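You operate a simulated robot arm through the tools that you are given. There is no shell and no other tool. Be economical: measure what you need, move in short steps, check, and stop when the job is done.

You run a simulated robot arm. Do the job below in one go: nothing can be reset, and whatever is moved stays where it is left.

Task
Tint the white can beside the dispenser with 3 shots of green.
Fine: slide it under the spouts on the tray and leave it there; drip nothing; shut the valve after. Set down upright: can.

Only the result counts: the job must be done as asked and must still hold three seconds after the hand-in. Knocking over, shifting, dropping, spilling or breaking anything else fails it.

Robot
A 6-joint arm with a two-finger parallel gripper, fixed in place. Base frame: the origin is at the foot of the arm, x ahead of it, y to its left, z up; the work surface is at about z = 850. Units: mm, rad, N and s.
With the tool pointing down near the work surface it reaches from about 260 to 680 mm from the base axis. Its first joint turns from -1.152 to 1.152 rad. Payload 2.9 kg.
The TCP is the grasp point between the finger pads, 30 mm short of the fingertips. In the tool frame z runs along the fingers and y along their closing line. The gripper opens to 110 mm. The fingers are 20 mm wide and 10 mm thick; the gripper's body (48 by 112 mm) begins 55 mm behind the TCP.
Orientation is told as [roll, pitch, yaw] about the base's x, y, z axes, in that order, counted from this pose: with the fingers straight down and closing along the base's y, the tool's x points along the base's -x, its y along +y and its z along -z.

Tools
- The arm moves only by the tool nudge_tool. Its argument "steps" is a list of rows, each a list of 7 numbers: the shift along the tool's x, y, z in mm, then the turn, a rotation vector about the tool's x, y, z in rad, then the opening, from 0 (shut) to 1 (fully open). In form: [[tx, ty, tz, rx, ry, rz, claw], ...]. A call has 1 to 12 rows; each row shifts and turns the commanded pose from where the row before left it, along the tool's axes as they then stand. Rows are played at 5 a second. More than 50 mm and 0.15 rad between two rows, or a gripper value outside its range, and nothing of the call is played. A pose out of reach is approached as far as the arm can. The call stops where the force on the tool passes 70 N (or 10 N more than at its start, if that is more) or the arm is blocked; 0.2 s more then pass. Each finger travels about 108 mm/s and halts on what it meets, pressing with about 33 N; the grip force reading is that of the motor and also rises with nothing between the fingers. The clock runs only during rows and for 0.2 s after the last one: add rows that do not move to give the fingers time. The reply holds the time, the measured pose of the TCP, the force on the tool along the base axes, the opening and the grip force, in the units named above and with some noise, with the torque about the TCP (base axes, N m) and any sound that the robot's microphone picked up.
- Cameras (640 x 400 px; columns grow to the right, rows downward): "scene" is fixed at [80.4, 430, 1410.9]; the picture's right is [-0.76, -0.65, 0.00], its down [-0.20, 0.24, -0.95] and it looks along [0.62, -0.72, -0.31] (base axes); focal length 275 px, centre (320, 200). "wrist" rides on the gripper at [72, 17, -103] in the tool frame; the picture's right is [-0.23, 0.97, 0.00], its down [-0.76, -0.18, -0.62] and it looks along [-0.61, -0.14, 0.78] (tool axes); focal length 222 px, centre (320, 200). There is no depth. A picture from a camera that has moved, and an enlarged one, comes with that camera's place and axes in the base frame and with its lens.
- camera(camera): a new picture of that camera. It takes no simulated time.
- enlarge(camera, box): a new picture of the part [left, top, right, bottom] of that camera's present view, enlarged. It takes no simulated time.
- finish_job(): hands the job in; it is judged then, once.

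Work in short steps. Places have to be worked out from the pictures, the camera data and where the tool is seen: move nearer, look again, correct. Check each grasp and each placing, and mend what went wrong. You have 120 turns and 68 pictures in all, those below and enlarged ones among them. Open the gripper and draw the arm clear of the work before you hand the job in, unless the task says otherwise; then end with one line.

The tools are called as a command line: name --pt "numbers of a row" for each row, then --argument value for the rest, lists and objects as JSON in quotes. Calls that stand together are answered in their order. nudge_tool: Moves the arm, as the interface text tells. Its arguments: {"type":"object","properties":{"steps":{"type":"array"}},"required":["steps"]} The other tools are called the same way: camera (camera) takes a picture; enlarge (camera, box) takes an enlarged picture of a part of a camera's view; finish_job () hands the job in.

At the start:

```text
t: 0.0
eef_pos: [366.0, 46.2, 1323.0]
ee_rot: [0.001, -0.003, 0.0]
contact_force: [1.4, -0.5, -0.9]
torque: [0.0, -0.01, 0.04]
grip_width: 109.9
gripper_force: 0.0
```

scene: 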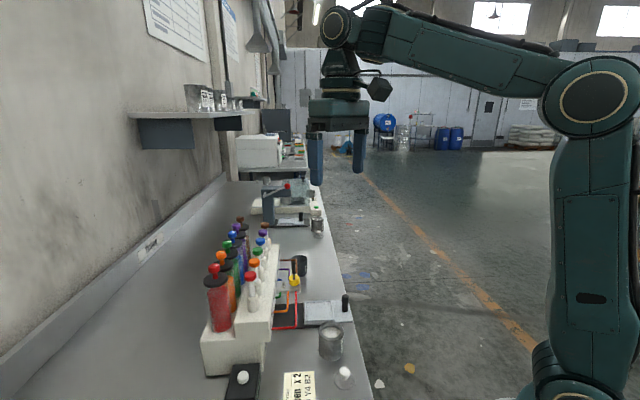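
wrist: 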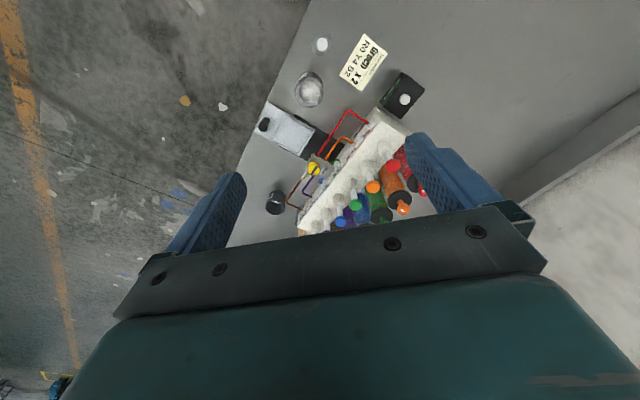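

The pictures show a dispenser with bottles, spouts, a tray, a note, a can and some knobs. I enlarge the key parts first.

enlarge --camera "scene" --box '[190, 210, 370, 400]'

enlarge --camera "wrist" --box '[220, 20, 460, 240]'

```text
2.11 times, centred on (280, 305) of scene
camera zoom: at [80.4, 430.0, 1410.9], right [-0.76, -0.65, 0.0], down [-0.2, 0.24, -0.95], along [0.62, -0.72, -0.31], focal length 579 px, centre (404, -21)
```

zoom: 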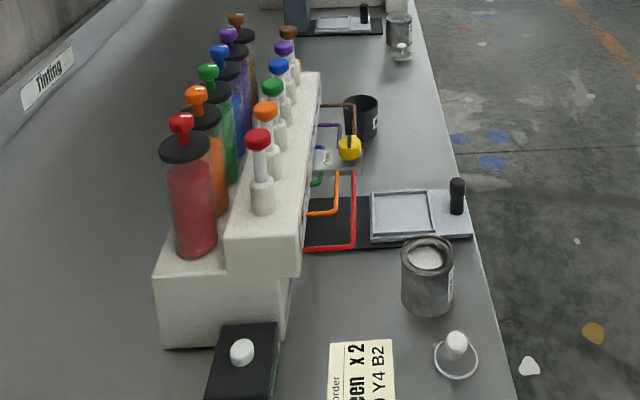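

```text
1.82 times, centred on (340, 130) of wrist
camera zoom: at [293.3, 63.2, 1426.3], right [0.23, 0.97, 0.0], down [0.76, -0.18, 0.62], along [0.61, -0.14, -0.78], focal length 404 px, centre (284, 327)
```

zoom: 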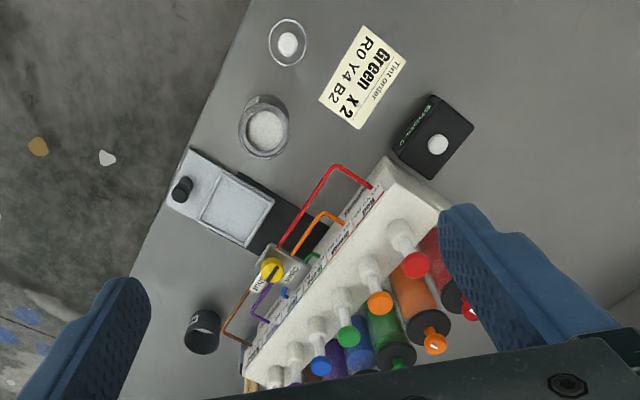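

The note on the bench says 2 shots, but the job says 3, so I follow the job. The tray slides toward the dispenser along about (0.61, 0.79). I move the wrist camera to face the front of the dispenser.

nudge_tool --pt "-9 -28 34 0 0 0 1" --pt "-9 -28 34 0 0 0 1" --pt "-9 -28 34 0 0 0 1" --pt "-9 -28 34 0 0 0 1" --pt "-9 -28 34 0 0 0 1" --pt "-9 -28 33 0 0 0 1" --pt "0 0 0 0 0 -0.149 1" --pt "0 0 0 0 0 -0.149 1" --pt "0 0 0 0 0 -0.149 1" --pt "0 0 0 0 0 -0.149 1" --pt "0 0 0 0 0 -0.149 1" --pt "0 0 0 0 0 -0.149 1"

camera --camera "wrist"

```text
t: 2.6
eef_pos: [420.2, -122.4, 1120.9]
ee_rot: [-0.002, -0.001, 0.896]
contact_force: [-0.5, -0.1, 0.2]
torque: [0.04, -0.02, 0.03]
grip_width: 109.9
gripper_force: 0.1
```

```text
63 pictures are left
camera wrist: at [362.2, -168.4, 1223.3], right [-0.62, 0.79, 0.0], down [0.61, 0.48, 0.62], along [0.49, 0.39, -0.78], focal length 222 px, centre (320, 200)
```

wrist: 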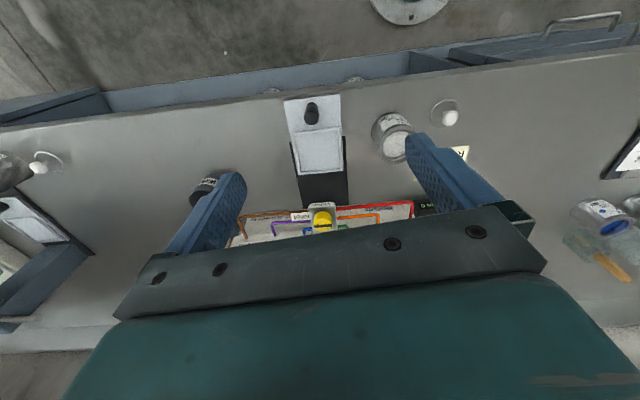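

The gripper body hides the upper front of the dispenser, so I tilt the tool forward to look more level.

nudge_tool --pt "0 0 0 0 -0.14 0 1" --pt "0 0 0 0 -0.14 0 1" --pt "0 0 0 0 -0.14 0 1" --pt "0 0 0 0 -0.14 0 1"

camera --camera "wrist"

```text
t: 3.6
eef_pos: [420.5, -123.5, 1121.1]
ee_rot: [-0.002, -0.563, 0.894]
contact_force: [0.1, -0.5, 0.5]
torque: [-0.02, 0.02, 0.01]
grip_width: 110.3
gripper_force: 0.1
```

```text
62 pictures are left
camera wrist: at [333.9, -202.0, 1169.5], right [-0.64, 0.76, 0.12], down [0.33, 0.13, 0.93], along [0.69, 0.64, -0.34], focal length 222 px, centre (320, 200)
```

wrist: 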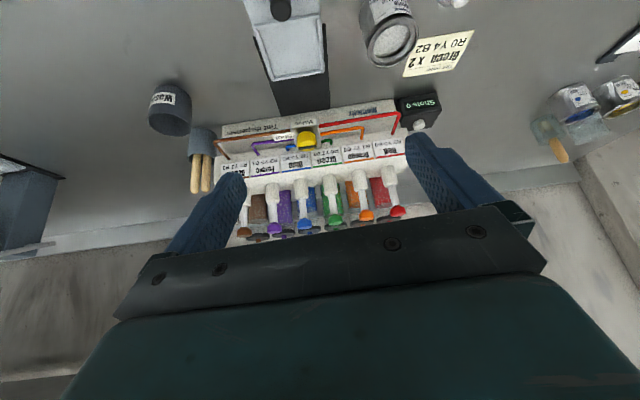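

enlarge --camera "wrist" --box '[210, 80, 450, 240]'

enlarge --camera "wrist" --box '[270, 95, 420, 185]'

```text
2.50 times, centred on (330, 160) of wrist
camera zoom: at [333.9, -202.0, 1169.5], right [-0.64, 0.76, 0.12], down [0.33, 0.13, 0.93], along [0.69, 0.64, -0.34], focal length 555 px, centre (295, 300)
```

zoom: 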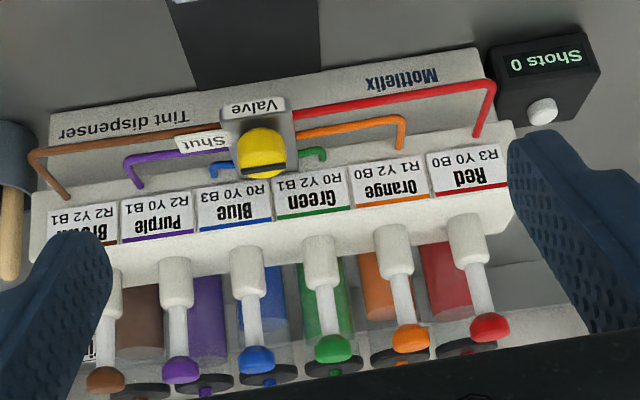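

```text
4.27 times, centred on (345, 140) of wrist
camera zoom: at [333.9, -202.0, 1169.5], right [-0.64, 0.76, 0.12], down [0.33, 0.13, 0.93], along [0.69, 0.64, -0.34], focal length 948 px, centre (213, 456)
```

zoom: 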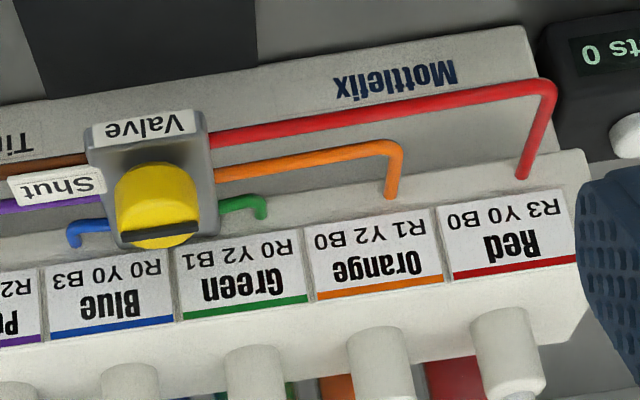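

The labels read well: the plungers are red, orange, green, blue, purple and brown, and the counter shows "Shots 0". The green plunger cap is at about (591, 66, 1078) and the valve knob at about (552, -13, 968). I zoom in on the valve, and on the can and tray.

enlarge --camera "wrist" --box '[282, 115, 334, 155]'

enlarge --camera "scene" --box '[265, 245, 355, 335]'

enlarge --camera "scene" --box '[285, 295, 365, 395]'

```text
10.00 times, centred on (308, 135) of wrist
camera zoom: at [333.9, -202.0, 1169.5], right [-0.64, 0.76, 0.12], down [0.33, 0.13, 0.93], along [0.69, 0.64, -0.34], focal length 2221 px, centre (440, 850)
```

zoom: 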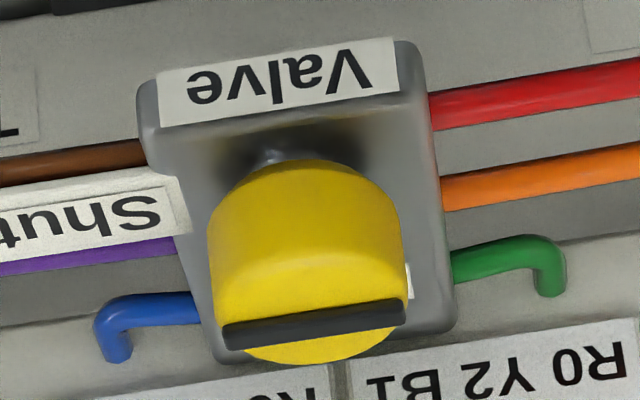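

```text
4.44 times, centred on (310, 290) of scene
camera zoom: at [80.3, 430.0, 1410.9], right [-0.76, -0.65, 0.0], down [-0.2, 0.24, -0.95], along [0.62, -0.72, -0.31], focal length 1221 px, centre (364, -200)
```

zoom: 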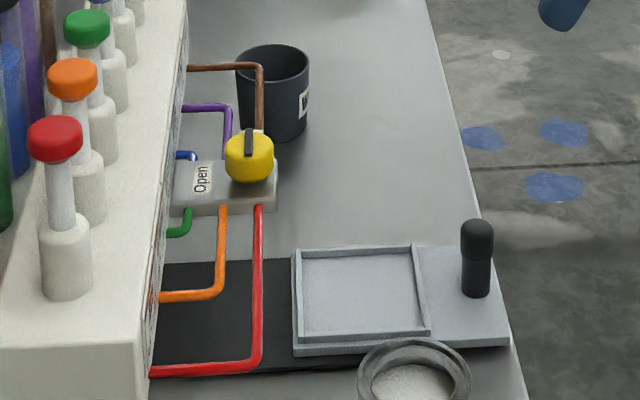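

```text
4.00 times, centred on (325, 345) of scene
camera zoom: at [80.3, 430.0, 1410.9], right [-0.76, -0.65, 0.0], down [-0.2, 0.24, -0.95], along [0.62, -0.72, -0.31], focal length 1099 px, centre (300, -380)
```

zoom: 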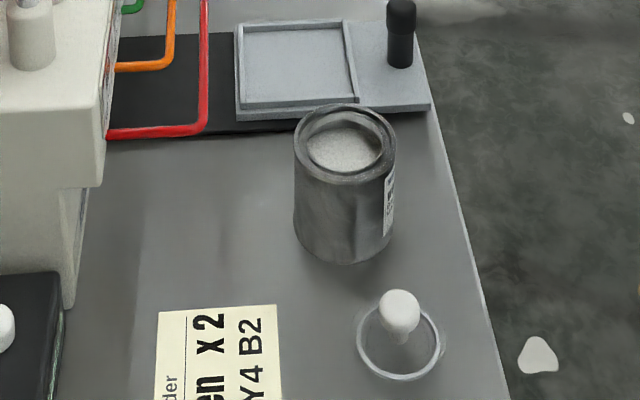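

The knob sits on top of the valve box with its bar pointing to "Shut", on the right as seen from the front. "Open" is toward the dispenser, so opening is a quarter turn counter-clockwise from above. The can rim is at about (400, 18, 920). I level the tool and go above the can.

nudge_tool --pt "0 0 0 0 0.14 0 1" --pt "0 0 0 0 0.14 0 1" --pt "0 0 0 0 0.14 0 1" --pt "0 0 0 0 0.141 0 1" --pt "-30 34 0 0 0 0 1" --pt "-30 34 0 0 0 0 1" --pt "-30 34 0 0 0 0 1" --pt "0 0 40 0 0 0 1"

camera --camera "wrist"

```text
t: 5.4
eef_pos: [396.0, 15.0, 1080.4]
ee_rot: [-0.003, 0.002, 0.894]
contact_force: [-0.9, 0.5, 0.2]
torque: [-0.01, 0.01, -0.01]
grip_width: 110.3
gripper_force: 0.1
```

```text
56 pictures are left
camera wrist: at [337.7, -31.3, 1182.6], right [-0.62, 0.79, 0.0], down [0.61, 0.48, 0.62], along [0.49, 0.38, -0.78], focal length 222 px, centre (320, 200)
```

wrist: 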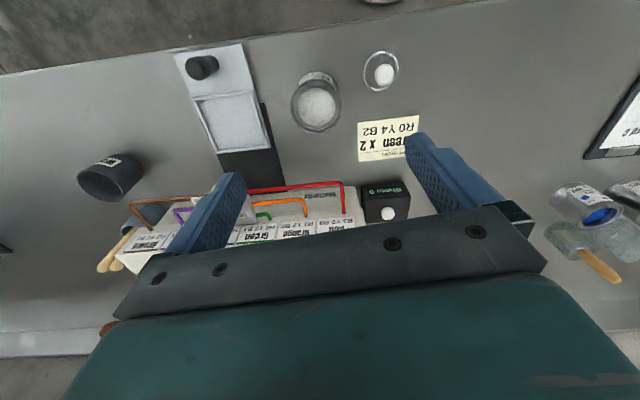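

enlarge --camera "wrist" --box '[160, 30, 360, 155]'

```text
3.20 times, centred on (260, 92) of wrist
camera zoom: at [337.7, -31.3, 1182.6], right [-0.62, 0.79, 0.0], down [0.61, 0.48, 0.62], along [0.49, 0.38, -0.78], focal length 711 px, centre (512, 544)
```

zoom: 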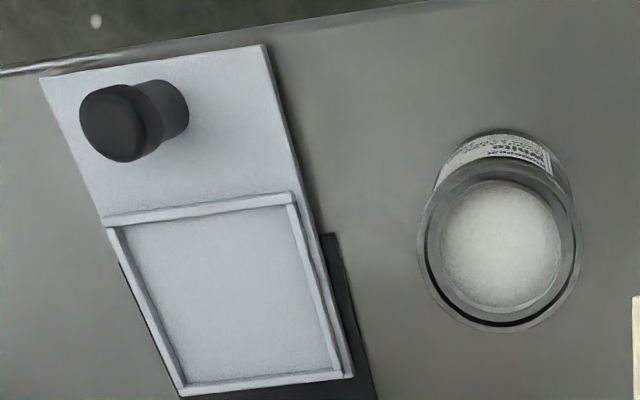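

The can is at about (399, 14) with a 58 mm diameter. The tray recess is 79 mm square, centred near (506.5, -57), and the handle is at (452, -112). The slide runs along about 45°. I align the yaw to 0.785 and descend part way to check centring.

nudge_tool --pt "0 -3.5 30 0 0 0.109 1" --pt "0 0 40 0 0 0 1" --pt "0 0 20 0 0 0 1"

camera --camera "wrist"

enlarge --camera "scene" --box '[280, 280, 380, 380]'

```text
t: 6.2
eef_pos: [400.7, 12.2, 990.9]
ee_rot: [-0.002, -0.003, 0.784]
contact_force: [0.4, 0.2, -0.4]
torque: [0.0, -0.01, 0.0]
grip_width: 109.9
gripper_force: 0.1
```

```text
54 pictures are left
camera wrist: at [337.5, -28.0, 1092.7], right [-0.53, 0.85, 0.0], down [0.66, 0.41, 0.62], along [0.53, 0.33, -0.78], focal length 222 px, centre (320, 200)
```

wrist: 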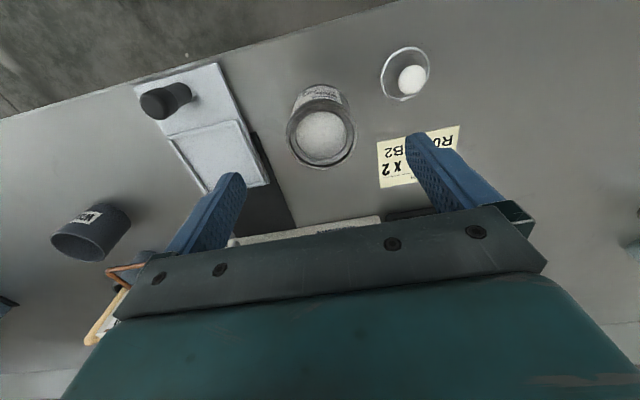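

```text
4.00 times, centred on (330, 330) of scene
camera zoom: at [80.4, 430.0, 1410.9], right [-0.76, -0.65, 0.0], down [-0.2, 0.24, -0.95], along [0.62, -0.72, -0.31], focal length 1099 px, centre (280, -320)
```

zoom: 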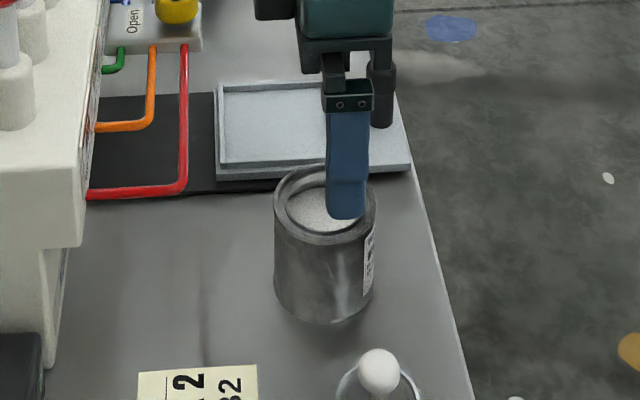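

The can is centred within about 3 mm (397.5, 11). I correct that and descend to TCP z = 897.

nudge_tool --pt "3 1 30 0 0 0 1" --pt "0 0 30 0 0 0 1" --pt "0 0 20 0 0 0 1" --pt "0 0 14 0 0 0 1"

enlarge --camera "scene" --box '[280, 280, 380, 380]'

camera --camera "wrist"

```text
t: 7.2
eef_pos: [396.1, 9.6, 895.5]
ee_rot: [0.0, 0.0, 0.787]
contact_force: [0.7, 0.0, 0.4]
torque: [-0.03, -0.01, 0.01]
grip_width: 109.9
gripper_force: 0.1
```

```text
4.00 times, centred on (330, 330) of scene
camera zoom: at [80.4, 430.0, 1410.9], right [-0.76, -0.65, 0.0], down [-0.2, 0.24, -0.95], along [0.62, -0.72, -0.31], focal length 1099 px, centre (280, -320)
```

zoom: 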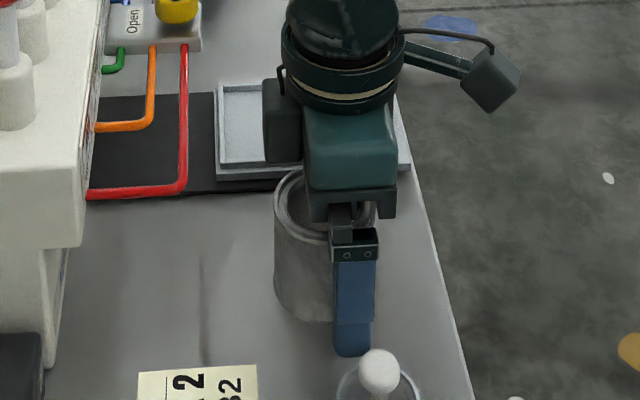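

```text
51 pictures are left
camera wrist: at [332.5, -30.0, 999.3], right [-0.53, 0.85, 0.0], down [0.66, 0.41, 0.62], along [0.53, 0.33, -0.78], focal length 222 px, centre (320, 200)
```

wrist: 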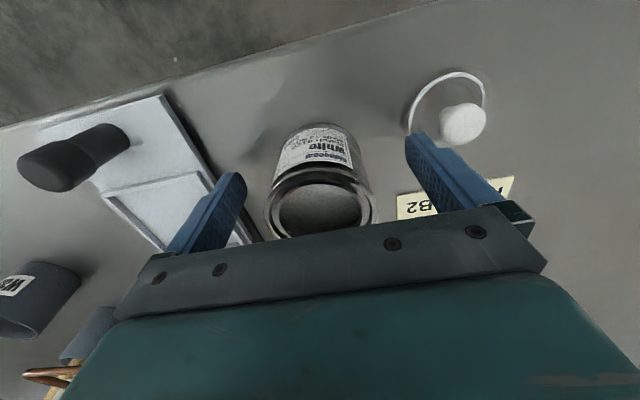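

The wrist and scene views disagree by several mm along the tool's x axis, so I zoom in on the rim.

enlarge --camera "wrist" --box '[230, 110, 410, 250]'

```text
2.86 times, centred on (320, 180) of wrist
camera zoom: at [332.5, -30.0, 999.3], right [-0.53, 0.85, 0.0], down [0.66, 0.41, 0.62], along [0.53, 0.33, -0.78], focal length 635 px, centre (320, 257)
```

zoom: 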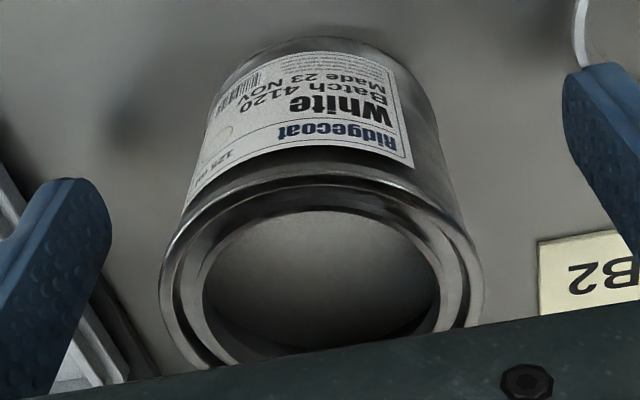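

The gripper hides the far side of the rim. Corrected, the can is at about (401, 13.5) and the rim at z ≈ 910. I shift 6 mm forward, then close.

nudge_tool --pt "-6 0 0 0 0 0 1" --pt "0 0 0 0 0 0 0.7" --pt "0 0 0 0 0 0 0.5" --pt "0 0 0 0 0 0 0.4" --pt "0 0 0 0 0 0 0.4" --pt "0 0 0 0 0 0 0.4"

camera --camera "wrist"

```text
t: 8.6
eef_pos: [401.1, 12.5, 897.7]
ee_rot: [-0.002, 0.002, 0.785]
contact_force: [-0.6, 0.8, 0.3]
torque: [0.01, 0.0, 0.0]
grip_width: 61.2
gripper_force: 32.7
```

```text
49 pictures are left
camera wrist: at [337.2, -26.6, 999.4], right [-0.53, 0.85, 0.0], down [0.66, 0.41, 0.62], along [0.53, 0.33, -0.78], focal length 222 px, centre (320, 200)
```

wrist: 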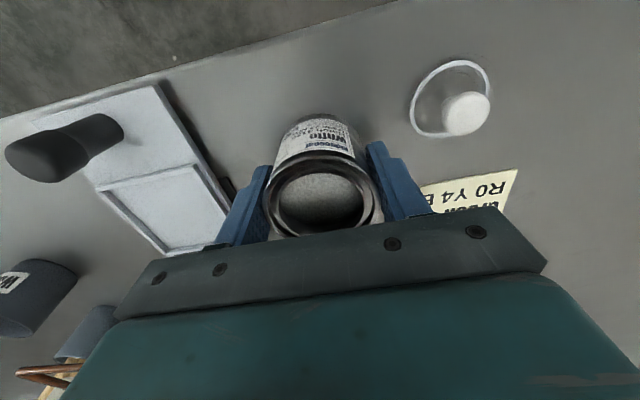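

The can is gripped, width 61 mm. I lift 36 mm and carry it gently over the tray recess.

nudge_tool --pt "0 0 -8 0 0 0 0.4" --pt "0 0 -14 0 0 0 0.4" --pt "0 0 -14 0 0 0 0.4" --pt "-2.5 -11 0 0 0 0 0.4" --pt "-4.5 -23 0 0 0 0 0.4" --pt "-4.6 -23 0 0 0 0 0.4" --pt "-4.6 -23 0 0 0 0 0.4" --pt "-4.6 -23 0 0 0 0 0.4" --pt "-4.5 -14 0 0 0 0 0.4" --pt "0 -7 0 0 0 0 0.4" --pt "0 0 0 0 0 0 0.4"

camera --camera "wrist"

enlarge --camera "scene" --box '[265, 240, 365, 340]'

```text
t: 11.0
eef_pos: [507.2, -57.1, 932.6]
ee_rot: [-0.003, 0.0, 0.787]
contact_force: [0.0, 0.8, -2.5]
torque: [0.01, 0.01, 0.0]
grip_width: 61.2
gripper_force: 32.9
```

```text
48 pictures are left
camera wrist: at [443.9, -96.5, 1035.4], right [-0.53, 0.85, 0.0], down [0.66, 0.41, 0.62], along [0.53, 0.33, -0.78], focal length 222 px, centre (320, 200)
```

wrist: 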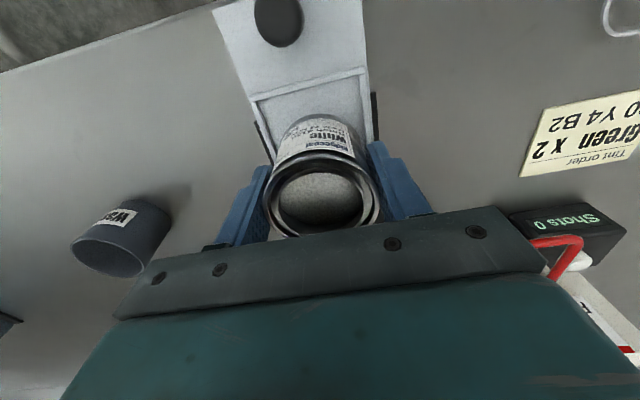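

```text
4.00 times, centred on (315, 290) of scene
camera zoom: at [80.4, 430.0, 1410.9], right [-0.76, -0.65, 0.0], down [-0.2, 0.24, -0.95], along [0.62, -0.72, -0.31], focal length 1099 px, centre (340, -160)
```

zoom: 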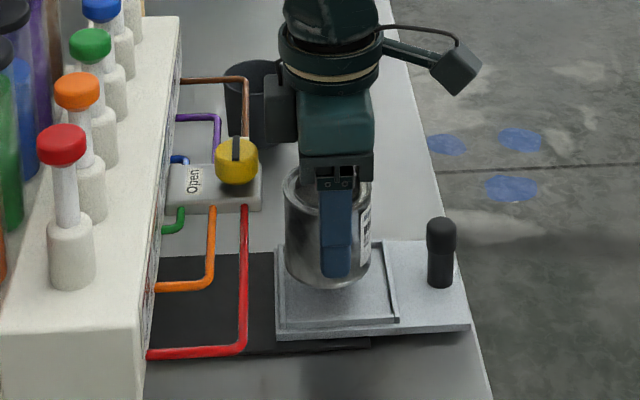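

The can is over the tray. I zoom in on the wrist view to verify lateral centring before lowering.

enlarge --camera "wrist" --box '[220, 50, 420, 240]'

```text
2.11 times, centred on (320, 145) of wrist
camera zoom: at [443.9, -96.5, 1035.4], right [-0.53, 0.85, 0.0], down [0.66, 0.41, 0.62], along [0.53, 0.33, -0.78], focal length 468 px, centre (320, 316)
```

zoom: 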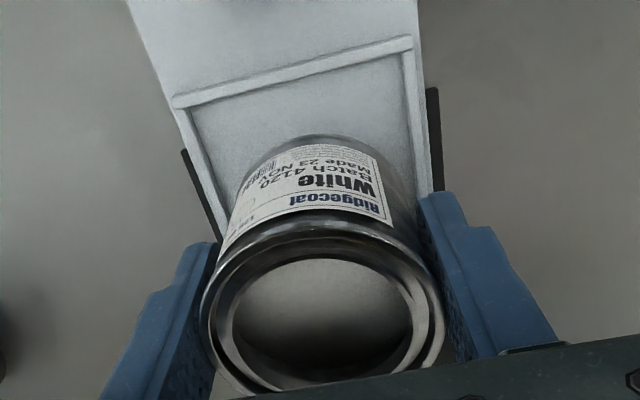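

The front wall is 41 mm ahead of the TCP and centred to within 1 mm, so I lower in small final steps and watch the force.

nudge_tool --pt "0 0 10 0 0 0 0.4" --pt "0 0 10 0 0 0 0.4" --pt "0 0 4 0 0 0 0.4" --pt "0 0 0 0 0 0 0.4"

nudge_tool --pt "0 0 1.5 0 0 0 0.4" --pt "0 0 0 0 0 0 0.4"

enlarge --camera "scene" --box '[265, 240, 365, 340]'

```text
t: 12.0
eef_pos: [507.3, -56.0, 909.3]
ee_rot: [-0.005, -0.002, 0.786]
contact_force: [-3.8, 4.1, 17.5]
torque: [0.29, 0.68, -0.03]
grip_width: 61.0
gripper_force: 33.3
```

```text
t: 12.6
eef_pos: [507.7, -57.8, 905.4]
ee_rot: [-0.003, -0.002, 0.786]
contact_force: [-1.6, 1.8, 21.3]
torque: [0.62, 0.42, -0.02]
grip_width: 60.8
gripper_force: 33.1
```

```text
4.00 times, centred on (315, 290) of scene
camera zoom: at [80.0, 430.1, 1410.9], right [-0.76, -0.65, 0.0], down [-0.2, 0.24, -0.95], along [0.62, -0.72, -0.31], focal length 1099 px, centre (340, -160)
```

zoom: 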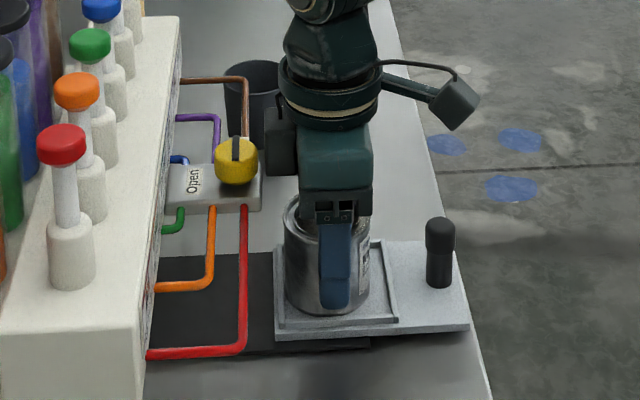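

There is contact at 21 N, and the torque puts it on the tool's +y edge, so the can is riding that wall. This matches the scene view's 5 mm hint. I lift, shift 5 mm along -y and lower again.

nudge_tool --pt "0 0 -8 0 0 0 0.4" --pt "0 -5 0 0 0 0 0.4" --pt "0 0 4 0 0 0 0.4" --pt "0 0 2 0 0 0 0.4" --pt "0 0 0 0 0 0 0.4"

enlarge --camera "scene" --box '[300, 280, 350, 330]'

```text
t: 13.8
eef_pos: [510.4, -61.0, 909.1]
ee_rot: [-0.001, -0.001, 0.786]
contact_force: [-0.3, -0.5, -1.4]
torque: [0.0, 0.02, 0.0]
grip_width: 61.1
gripper_force: 33.3
```

```text
8.00 times, centred on (325, 305) of scene
camera zoom: at [80.4, 430.0, 1410.9], right [-0.76, -0.65, 0.0], down [-0.2, 0.24, -0.95], along [0.62, -0.72, -0.31], focal length 2199 px, centre (280, -640)
```

zoom: 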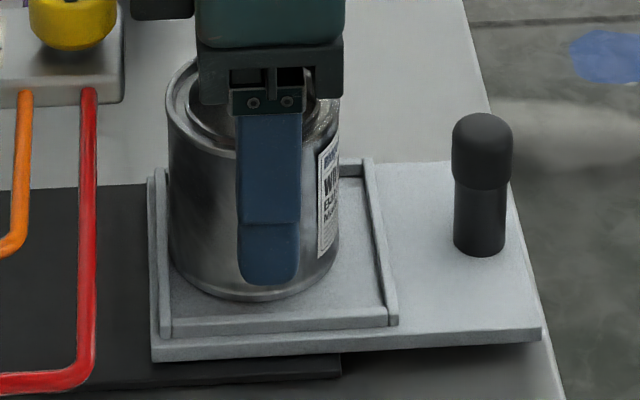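

Now the can clears the near wall but hugs the dispenser-side wall. I shift 5 mm toward the handle and lower until contact.

nudge_tool --pt "5 0 0 0 0 0 0.4" --pt "0 0 2 0 0 0 0.4" --pt "0 0 1.5 0 0 0 0.4" --pt "0 0 0 0 0 0 0.4"

enlarge --camera "scene" --box '[300, 280, 350, 330]'

```text
t: 14.8
eef_pos: [508.1, -62.2, 907.1]
ee_rot: [-0.005, -0.002, 0.788]
contact_force: [-3.8, 4.4, 21.7]
torque: [0.65, 0.47, 0.03]
grip_width: 61.4
gripper_force: 33.3
```

```text
8.00 times, centred on (325, 305) of scene
camera zoom: at [79.9, 430.1, 1410.9], right [-0.76, -0.65, 0.0], down [-0.2, 0.24, -0.95], along [0.62, -0.72, -0.31], focal length 2199 px, centre (280, -640)
```

zoom: 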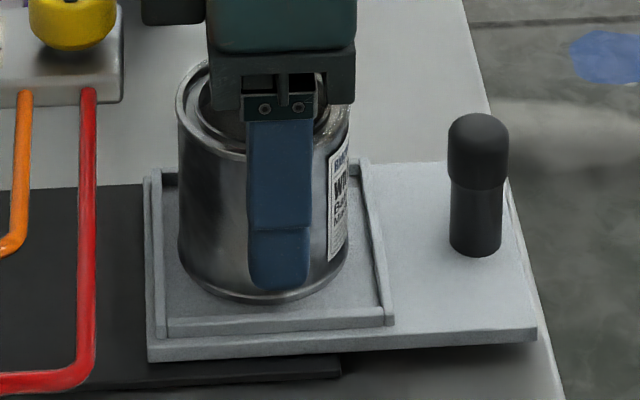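

The can is inside the recess with gaps all round: near 9 mm, handle side 9 mm, dispenser side 7 mm. It presses on the floor, so I release it and rise.

nudge_tool --pt "0 0 0 0 0 0 0.58" --pt "0 0 0 0 0 0 0.7" --pt "0 0 0 0 0 0 0.85" --pt "0 0 0 0 0 0 0.85" --pt "0 0 -30 0 0 0 0.85" --pt "0 0 -40 0 0 0 0.85" --pt "0 0 -40 0 0 0 0.85"

enlarge --camera "scene" --box '[270, 250, 350, 330]'

camera --camera "wrist"

```text
t: 16.4
eef_pos: [508.4, -63.5, 1014.6]
ee_rot: [-0.003, 0.0, 0.784]
contact_force: [0.6, -0.1, -0.4]
torque: [-0.02, 0.03, -0.01]
grip_width: 93.4
gripper_force: 0.2
```

```text
5.00 times, centred on (310, 290) of scene
camera zoom: at [80.3, 430.0, 1410.9], right [-0.76, -0.65, 0.0], down [-0.2, 0.24, -0.95], along [0.62, -0.72, -0.31], focal length 1374 px, centre (370, -250)
```

zoom: 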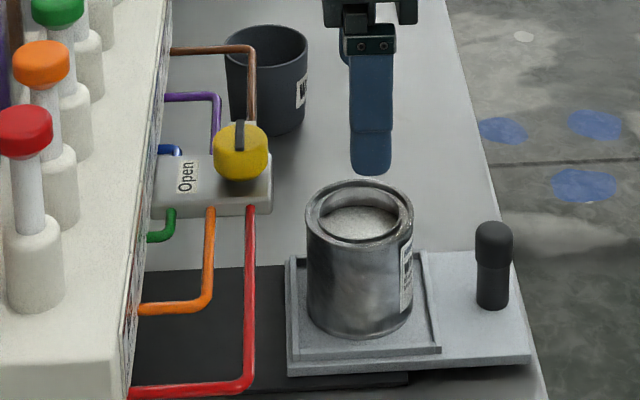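

```text
41 pictures are left
camera wrist: at [445.8, -102.4, 1119.3], right [-0.53, 0.85, 0.0], down [0.66, 0.41, 0.62], along [0.53, 0.33, -0.78], focal length 222 px, centre (320, 200)
```

wrist: 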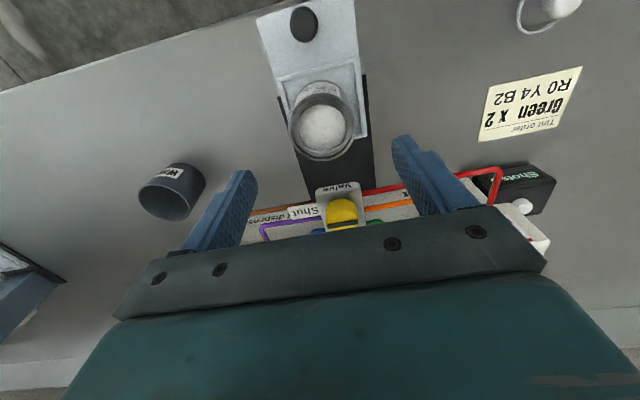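

The can stands upright in the tray. Next I go over the handle at (452, -112) to grip it from above and slide the tray.

nudge_tool --pt "37 3 0 0 0 0 0.6" --pt "37 2.6 0 0 0 0 0.6" --pt "0 0 35 0 0 0 0.6" --pt "0 0 20 0 0 0 0.6" --pt "0 0 0 0 0 0 0.6"

camera --camera "wrist"

enlarge --camera "scene" --box '[290, 250, 370, 330]'

```text
t: 17.6
eef_pos: [452.3, -113.5, 960.8]
ee_rot: [-0.003, -0.001, 0.785]
contact_force: [0.8, 0.1, 0.4]
torque: [0.02, 0.0, -0.02]
grip_width: 66.1
gripper_force: 0.1
```

```text
40 pictures are left
camera wrist: at [388.6, -153.3, 1062.9], right [-0.53, 0.85, 0.0], down [0.66, 0.41, 0.62], along [0.53, 0.33, -0.78], focal length 222 px, centre (320, 200)
```

wrist: 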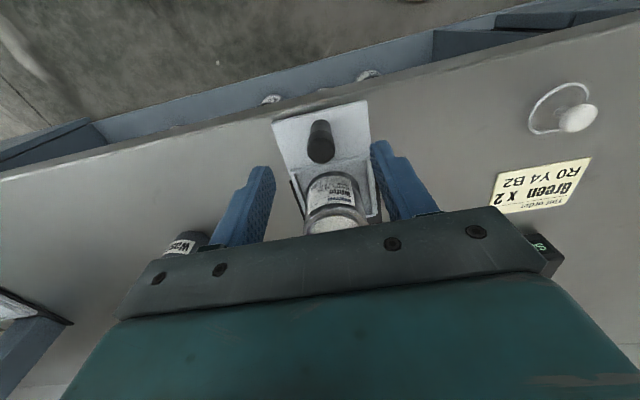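

```text
5.00 times, centred on (330, 290) of scene
camera zoom: at [80.4, 430.0, 1410.9], right [-0.76, -0.65, 0.0], down [-0.2, 0.24, -0.95], along [0.62, -0.72, -0.31], focal length 1374 px, centre (270, -250)
```

zoom: 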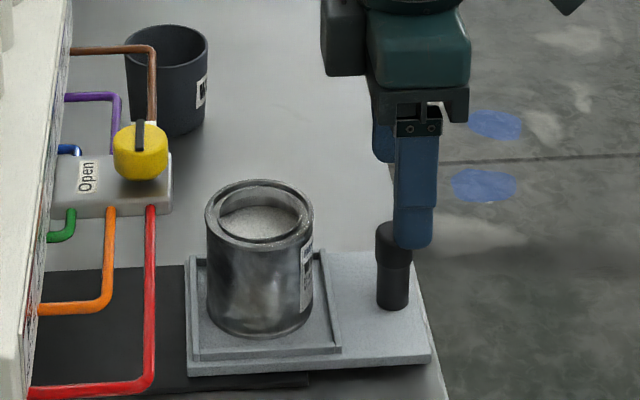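

The handle is about 4 mm further forward. I correct, lower to TCP z ≈ 898 and close on it.

nudge_tool --pt "-4 0 20 0 0 0 0.6" --pt "0 0 25 0 0 0 0.6" --pt "0 0 18 0 0 0 0.6" --pt "0 0 0 0 0 0 0.4" --pt "0 0 0 0 0 0 0.2" --pt "0 0 0 0 0 0 0.1" --pt "0 0 0 0 0 0 0.1"

enlarge --camera "scene" --box '[270, 250, 350, 330]'

```text
t: 19.2
eef_pos: [455.2, -110.5, 895.4]
ee_rot: [-0.006, -0.001, 0.783]
contact_force: [14.9, -14.2, -6.8]
torque: [0.97, 0.46, 0.0]
grip_width: 21.8
gripper_force: 45.4
```

```text
5.00 times, centred on (310, 290) of scene
camera zoom: at [80.9, 429.5, 1411.0], right [-0.76, -0.65, 0.0], down [-0.2, 0.24, -0.95], along [0.62, -0.72, -0.31], focal length 1374 px, centre (370, -250)
```

zoom: 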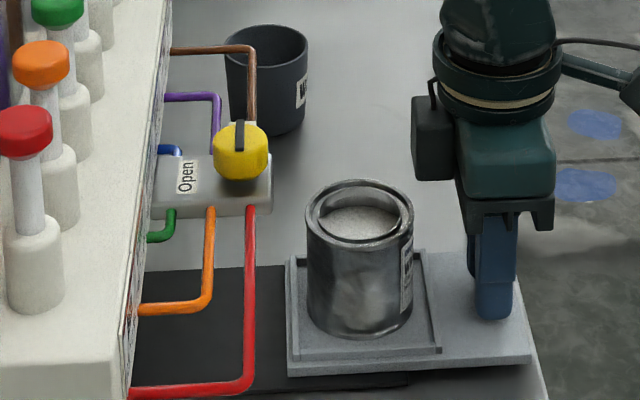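

Gripped at 21.8 mm, but with a 20 N side load toward -y. I relax it by shifting a little and read again.

nudge_tool --pt "0 -2 0 0 0 0 0.1" --pt "0 0 0 0 0 0 0.1"

```text
t: 19.8
eef_pos: [455.3, -111.4, 896.5]
ee_rot: [0.001, 0.001, 0.786]
contact_force: [10.7, -10.1, -13.7]
torque: [1.41, -0.36, -0.07]
grip_width: 21.7
gripper_force: 45.1
```

nudge_tool --pt "0 -3 0 0 0 0 0.1" --pt "0 0 0 0 0 0 0.1"

```text
t: 20.4
eef_pos: [455.9, -110.8, 895.6]
ee_rot: [0.003, 0.003, 0.789]
contact_force: [-9.6, 9.9, -5.4]
torque: [-0.21, -1.31, 0.12]
grip_width: 21.8
gripper_force: 45.1
```

That overshot slightly, so I come back 1.3 mm and try a first small push of 6 mm.

nudge_tool --pt "0 1.3 0 0 0 0 0.1" --pt "-3 0 0 0 0 0 0.1" --pt "-3 0 0 0 0 0 0.1" --pt "0 0 0 0 0 0 0.1"

enlarge --camera "scene" --box '[270, 250, 350, 330]'

```text
t: 21.4
eef_pos: [459.1, -107.6, 895.7]
ee_rot: [0.001, 0.003, 0.786]
contact_force: [-14.4, 15.7, -15.9]
torque: [-0.36, -0.78, 0.02]
grip_width: 21.7
gripper_force: 44.9
```

```text
5.00 times, centred on (310, 290) of scene
camera zoom: at [80.2, 430.3, 1410.8], right [-0.76, -0.65, 0.0], down [-0.2, 0.24, -0.95], along [0.62, -0.72, -0.31], focal length 1374 px, centre (370, -250)
```

zoom: 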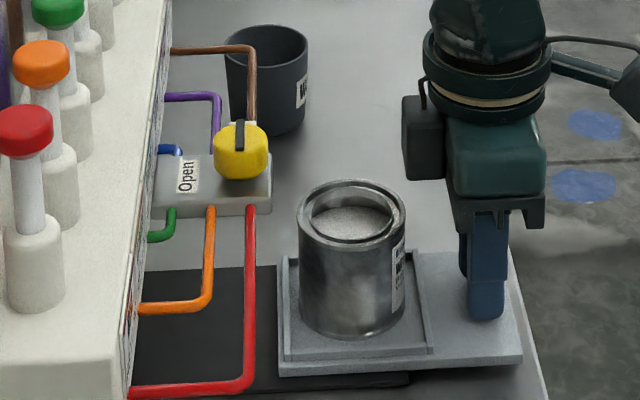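

The tray slides with the can. I correct the side load by +1.5 mm and continue 20 mm.

nudge_tool --pt "0 1.5 0 0 0 0 0.1" --pt "-4 0.1 0 0 0 0 0.1" --pt "-4 0.1 0 0 0 0 0.1" --pt "-4 0.1 0 0 0 0 0.1" --pt "-4 0.1 0 0 0 0 0.1" --pt "-4 0.1 0 0 0 0 0.1" --pt "0 0 0 0 0 0 0.1"

```text
t: 23.0
eef_pos: [472.5, -93.9, 895.8]
ee_rot: [0.0, 0.003, 0.785]
contact_force: [-3.6, 2.2, -29.4]
torque: [-0.72, -0.52, -0.06]
grip_width: 21.6
gripper_force: 45.0
```

The side load is fine now. A downward pull of 29 N has built up, so I lower 1 mm and continue 20 mm.

nudge_tool --pt "0 0 1.2 0 0 0 0.1" --pt "-4 0.1 0 0 0 0 0.1" --pt "-4 0.1 0 0 0 0 0.1" --pt "-4 0.1 0 0 0 0 0.1" --pt "-4 0.1 0 0 0 0 0.1" --pt "-4 0.1 0 0 0 0 0.1" --pt "0 0 0 0 0 0 0.1"

enlarge --camera "scene" --box '[270, 250, 350, 330]'

```text
t: 24.6
eef_pos: [487.8, -79.2, 898.3]
ee_rot: [-0.004, -0.002, 0.783]
contact_force: [3.0, -3.2, -0.8]
torque: [0.24, 1.25, 0.1]
grip_width: 21.7
gripper_force: 45.1
```

```text
5.00 times, centred on (310, 290) of scene
camera zoom: at [80.5, 429.9, 1410.9], right [-0.76, -0.65, 0.0], down [-0.2, 0.24, -0.95], along [0.62, -0.72, -0.31], focal length 1374 px, centre (370, -250)
```

zoom: 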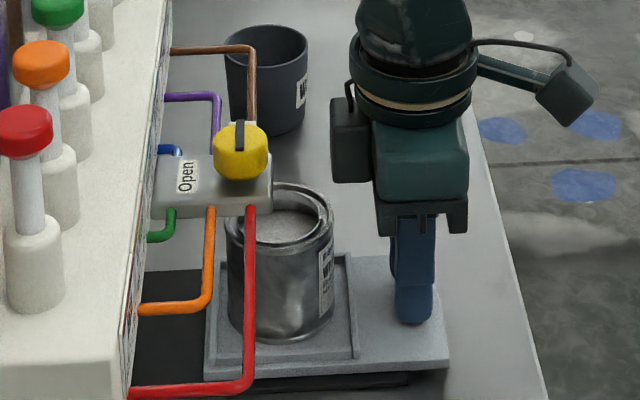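

The tray has moved 45 mm and the can rim is going under the valve box. I go on in smaller steps and watch for the end stop.

nudge_tool --pt "-3 0.05 0 0 0 0 0.1" --pt "-3 0.05 0 0 0 0 0.1" --pt "-3 0.05 0 0 0 0 0.1" --pt "0 0 0 0 0 0 0.1"

enlarge --camera "scene" --box '[280, 270, 330, 320]'

camera --camera "wrist"

```text
t: 25.6
eef_pos: [493.5, -71.4, 896.2]
ee_rot: [-0.002, -0.002, 0.786]
contact_force: [7.5, -8.1, -7.7]
torque: [1.26, 0.18, -0.05]
grip_width: 21.9
gripper_force: 45.1
```

```text
8.00 times, centred on (305, 295) of scene
camera zoom: at [80.7, 429.7, 1411.0], right [-0.76, -0.65, 0.0], down [-0.2, 0.24, -0.95], along [0.62, -0.72, -0.31], focal length 2199 px, centre (440, -560)
```

zoom: 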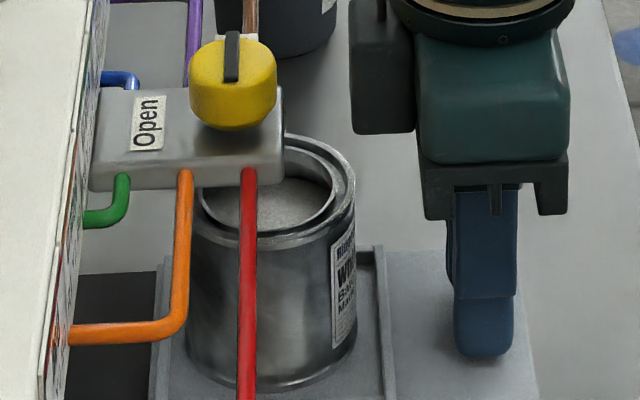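

```text
34 pictures are left
camera wrist: at [430.2, -111.2, 999.5], right [-0.53, 0.85, 0.0], down [0.66, 0.41, 0.62], along [0.53, 0.33, -0.78], focal length 222 px, centre (320, 200)
```

wrist: 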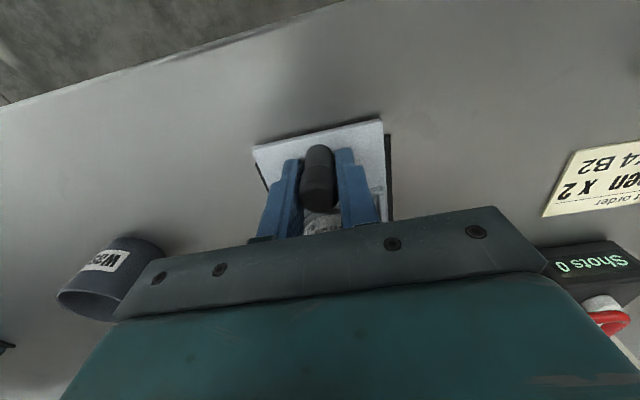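

54 mm so far and still free, with the can mostly under the box. I keep pushing in 3 mm steps up to the stop.

nudge_tool --pt "0 -1 0 0 0 0 0.1" --pt "-3 0.0 0 0 0 0 0.1" --pt "-3 0.0 0 0 0 0 0.1" --pt "-3 0.0 0 0 0 0 0.1" --pt "0 0 0 0 0 0 0.1"

enlarge --camera "scene" --box '[275, 265, 335, 325]'

```text
t: 26.8
eef_pos: [499.5, -64.6, 896.5]
ee_rot: [0.0, 0.001, 0.787]
contact_force: [-3.5, 4.6, -2.9]
torque: [-0.72, -0.49, -0.11]
grip_width: 21.7
gripper_force: 45.1
```

```text
6.67 times, centred on (305, 295) of scene
camera zoom: at [80.3, 430.1, 1410.9], right [-0.76, -0.65, 0.0], down [-0.2, 0.24, -0.95], along [0.62, -0.72, -0.31], focal length 1832 px, centre (420, -433)
```

zoom: 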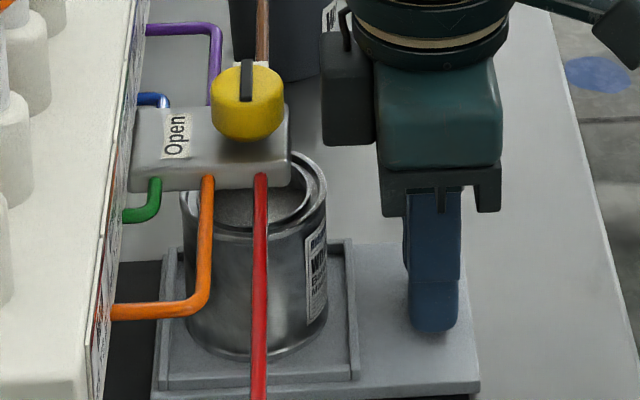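

63 mm and the can is roughly below the knob, with no stop felt yet. The manifold extends further toward the dispenser, so I push on with small steps looking for the end stop.

nudge_tool --pt "-2 0.0 0 0 0 0 0.1" --pt "-2 0.0 0 0 0 0 0.1" --pt "-2 0.0 0 0 0 0 0.1" --pt "0 0 0 0 0 0 0.1"

```text
t: 27.8
eef_pos: [504.1, -60.9, 897.4]
ee_rot: [-0.002, -0.002, 0.784]
contact_force: [-5.4, 3.7, 7.9]
torque: [-0.13, 1.68, 0.06]
grip_width: 21.5
gripper_force: 45.3
```

enlarge --camera "scene" --box '[275, 265, 335, 325]'

```text
6.67 times, centred on (305, 295) of scene
camera zoom: at [80.2, 430.1, 1410.9], right [-0.76, -0.65, 0.0], down [-0.2, 0.24, -0.95], along [0.62, -0.72, -0.31], focal length 1832 px, centre (420, -433)
```

zoom: 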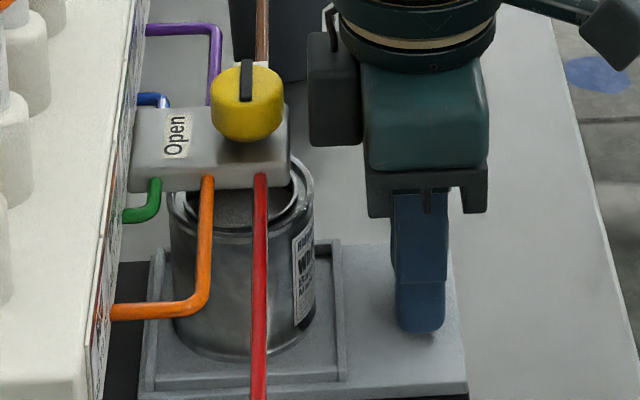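

Another 6 mm went freely, but a housing on the wrist is getting close to the valve knob. I let go of the handle, retreat, and look from the front at a low angle to see where the spouts end.

nudge_tool --pt "0 0 0 0 0 0 0.3" --pt "0 0 0 0 0 0 0.5" --pt "40 0 0 0 0 0 0.5" --pt "40 0 0 0 0 0 0.5" --pt "0 0 -20 0 -0.14 0 0.6" --pt "0 0 -15 0 -0.14 0 0.8" --pt "0 0 0 0 -0.14 0 1" --pt "0 0 0 0 -0.14 0 1" --pt "0 0 0 0 -0.14 0 1"

camera --camera "wrist"

```text
t: 29.8
eef_pos: [446.4, -119.5, 931.4]
ee_rot: [-0.003, -0.703, 0.788]
contact_force: [0.3, 1.1, 0.7]
torque: [0.0, -0.02, -0.01]
grip_width: 110.0
gripper_force: 0.0
```

```text
31 pictures are left
camera wrist: at [348.7, -193.7, 963.0], right [-0.57, 0.81, 0.14], down [0.25, 0.0, 0.97], along [0.79, 0.58, -0.2], focal length 222 px, centre (320, 200)
```

wrist: 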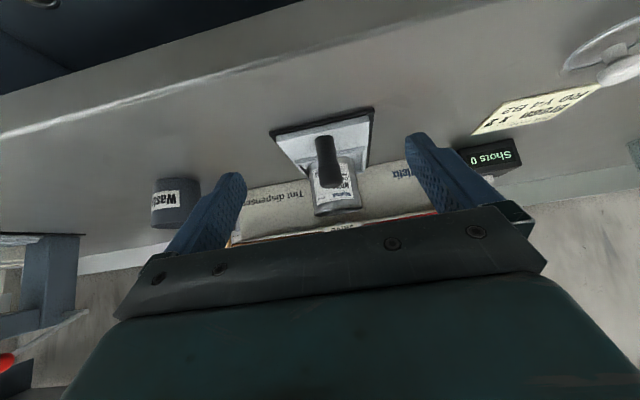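

enlarge --camera "wrist" --box '[240, 95, 440, 240]'

```text
2.76 times, centred on (340, 168) of wrist
camera zoom: at [348.7, -193.7, 963.0], right [-0.57, 0.81, 0.14], down [0.25, 0.0, 0.97], along [0.79, 0.58, -0.2], focal length 613 px, centre (265, 290)
```

zoom: 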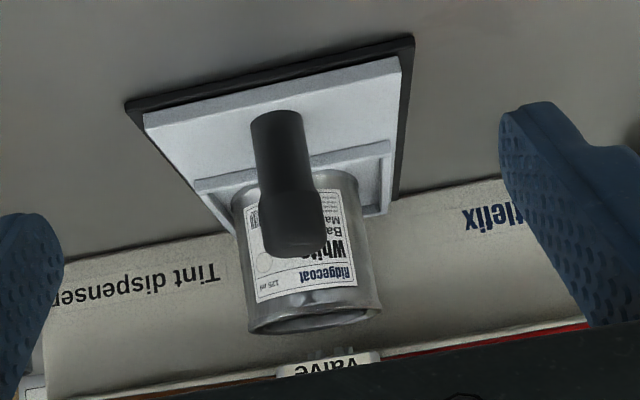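

enlarge --camera "wrist" --box '[310, 195, 380, 235]'

```text
9.14 times, centred on (345, 215) of wrist
camera zoom: at [348.7, -193.7, 963.0], right [-0.57, 0.81, 0.14], down [0.25, 0.0, 0.97], along [0.79, 0.58, -0.2], focal length 2031 px, centre (91, 63)
```

zoom: 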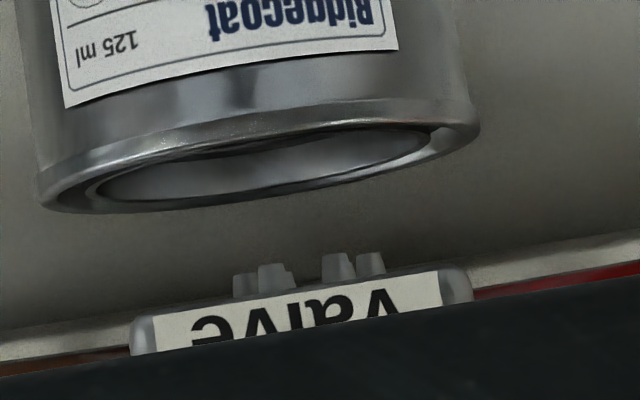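

There is a ring of nozzles under the box centre, and the can sits about 6 mm off it toward -y, while the recess itself is aligned. The tray also has roughly 14 mm left to the stop. I'll pull the tray back, slide the can 5 mm along +y by closing the gripper around it, then push fully home. First I return to the handle.

nudge_tool --pt "0 0 0 0 0.14 0 0.8" --pt "0 0 0 0 0.14 0 0.6" --pt "0 0 0 0 0.14 0 0.6" --pt "0 0 0 0 0.14 0 0.6" --pt "0 0 0 0 0.143 0 0.6" --pt "0 0 -12 0 0 0 0.6" --pt "-40 0.3 0 0 0 0 0.6" --pt "-38 0.3 0 0 0 0 0.6" --pt "0 0 24 0 0 0 0.6" --pt "0 0 22 0 0 0 0.6" --pt "0 0 0 0 0 0 0.6"

```text
t: 32.2
eef_pos: [502.0, -60.9, 894.7]
ee_rot: [-0.002, 0.002, 0.785]
contact_force: [-0.8, 0.8, 0.2]
torque: [0.01, 0.0, 0.03]
grip_width: 66.0
gripper_force: 0.0
```

Positioned round the handle. I close and pull the tray back.

nudge_tool --pt "0 0 -2 0 0 0 0.35" --pt "0 0 0 0 0 0 0.15" --pt "0 0 0 0 0 0 0.1" --pt "0 0 0 0 0 0 0.1" --pt "2 0 0 0 0 0 0.1" --pt "4 0 0 0 0 0 0.1" --pt "4 0 0 0 0 0 0.1" --pt "4 0 0 0 0 0 0.1" --pt "4 0 0 0 0 0 0.1" --pt "0 0 0 0 0 0 0.1"

```text
t: 34.4
eef_pos: [487.8, -78.2, 899.4]
ee_rot: [0.001, 0.003, 0.786]
contact_force: [12.9, -13.2, -11.2]
torque: [1.37, -0.28, -0.03]
grip_width: 21.7
gripper_force: 45.7
```

nudge_tool --pt "0 -1 0 0 0 0 0.1" --pt "4 0 0 0 0 0 0.1" --pt "4 0 0 0 0 0 0.1" --pt "4 0 0 0 0 0 0.1" --pt "4 0 0 0 0 0 0.1" --pt "4 0 0 0 0 0 0.1" --pt "4 0 0 0 0 0 0.1" --pt "4 0 0 0 0 0 0.1" --pt "4 0 0 0 0 0 0.1" --pt "4 0 0 0 0 0 0.1" --pt "4 0 0 0 0 0 0.1" --pt "0 0 0 0 0 0 0.1"

enlarge --camera "scene" --box '[270, 250, 350, 330]'

```text
t: 37.0
eef_pos: [460.2, -105.5, 898.0]
ee_rot: [0.002, 0.004, 0.786]
contact_force: [-8.3, 6.9, -26.3]
torque: [-0.44, -0.8, -0.07]
grip_width: 21.7
gripper_force: 44.8
```

```text
5.00 times, centred on (310, 290) of scene
camera zoom: at [80.5, 430.1, 1410.9], right [-0.76, -0.65, 0.0], down [-0.2, 0.24, -0.95], along [0.62, -0.72, -0.31], focal length 1374 px, centre (370, -250)
```

zoom: 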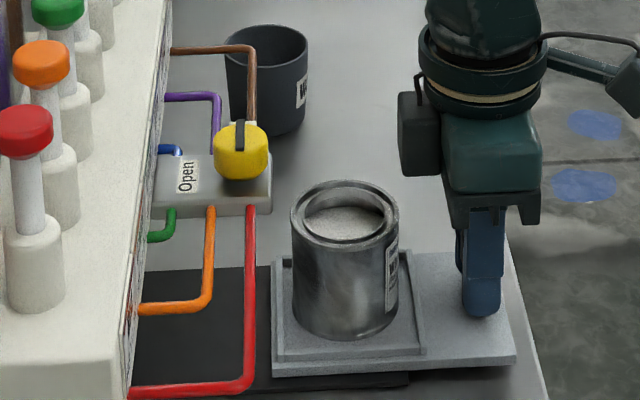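

The tray is back. The can is now at about f = 324 and should come to r ≈ 398.5, so I release the handle, rise, move over it and check.

nudge_tool --pt "0 0 0 0 0 0 0.3" --pt "0 0 0 0 0 0 0.5" --pt "0 0 -40 0 0 0 0.8" --pt "0 0 -45 0 0 0 1" --pt "-36 1 0 0 0 0 1" --pt "-36.8 0.5 0 0 0 0 1" --pt "0 0 0 0 0 0 1"

camera --camera "wrist"

```text
t: 38.6
eef_pos: [512.1, -51.1, 981.0]
ee_rot: [-0.002, 0.002, 0.787]
contact_force: [-0.4, 0.1, -0.5]
torque: [-0.01, 0.05, 0.01]
grip_width: 110.2
gripper_force: 0.0
```

```text
27 pictures are left
camera wrist: at [449.0, -89.9, 1084.4], right [-0.53, 0.85, 0.0], down [0.66, 0.41, 0.62], along [0.53, 0.33, -0.78], focal length 222 px, centre (320, 200)
```

wrist: 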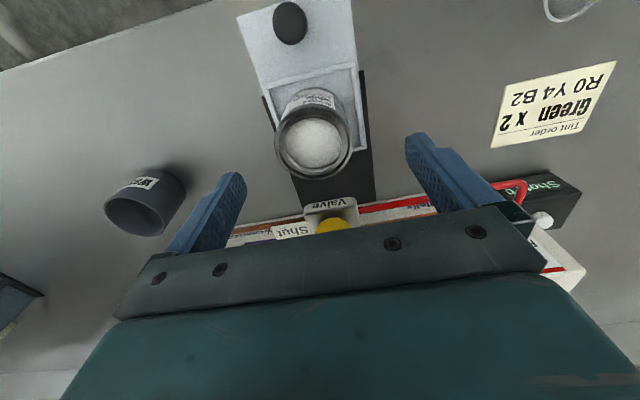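

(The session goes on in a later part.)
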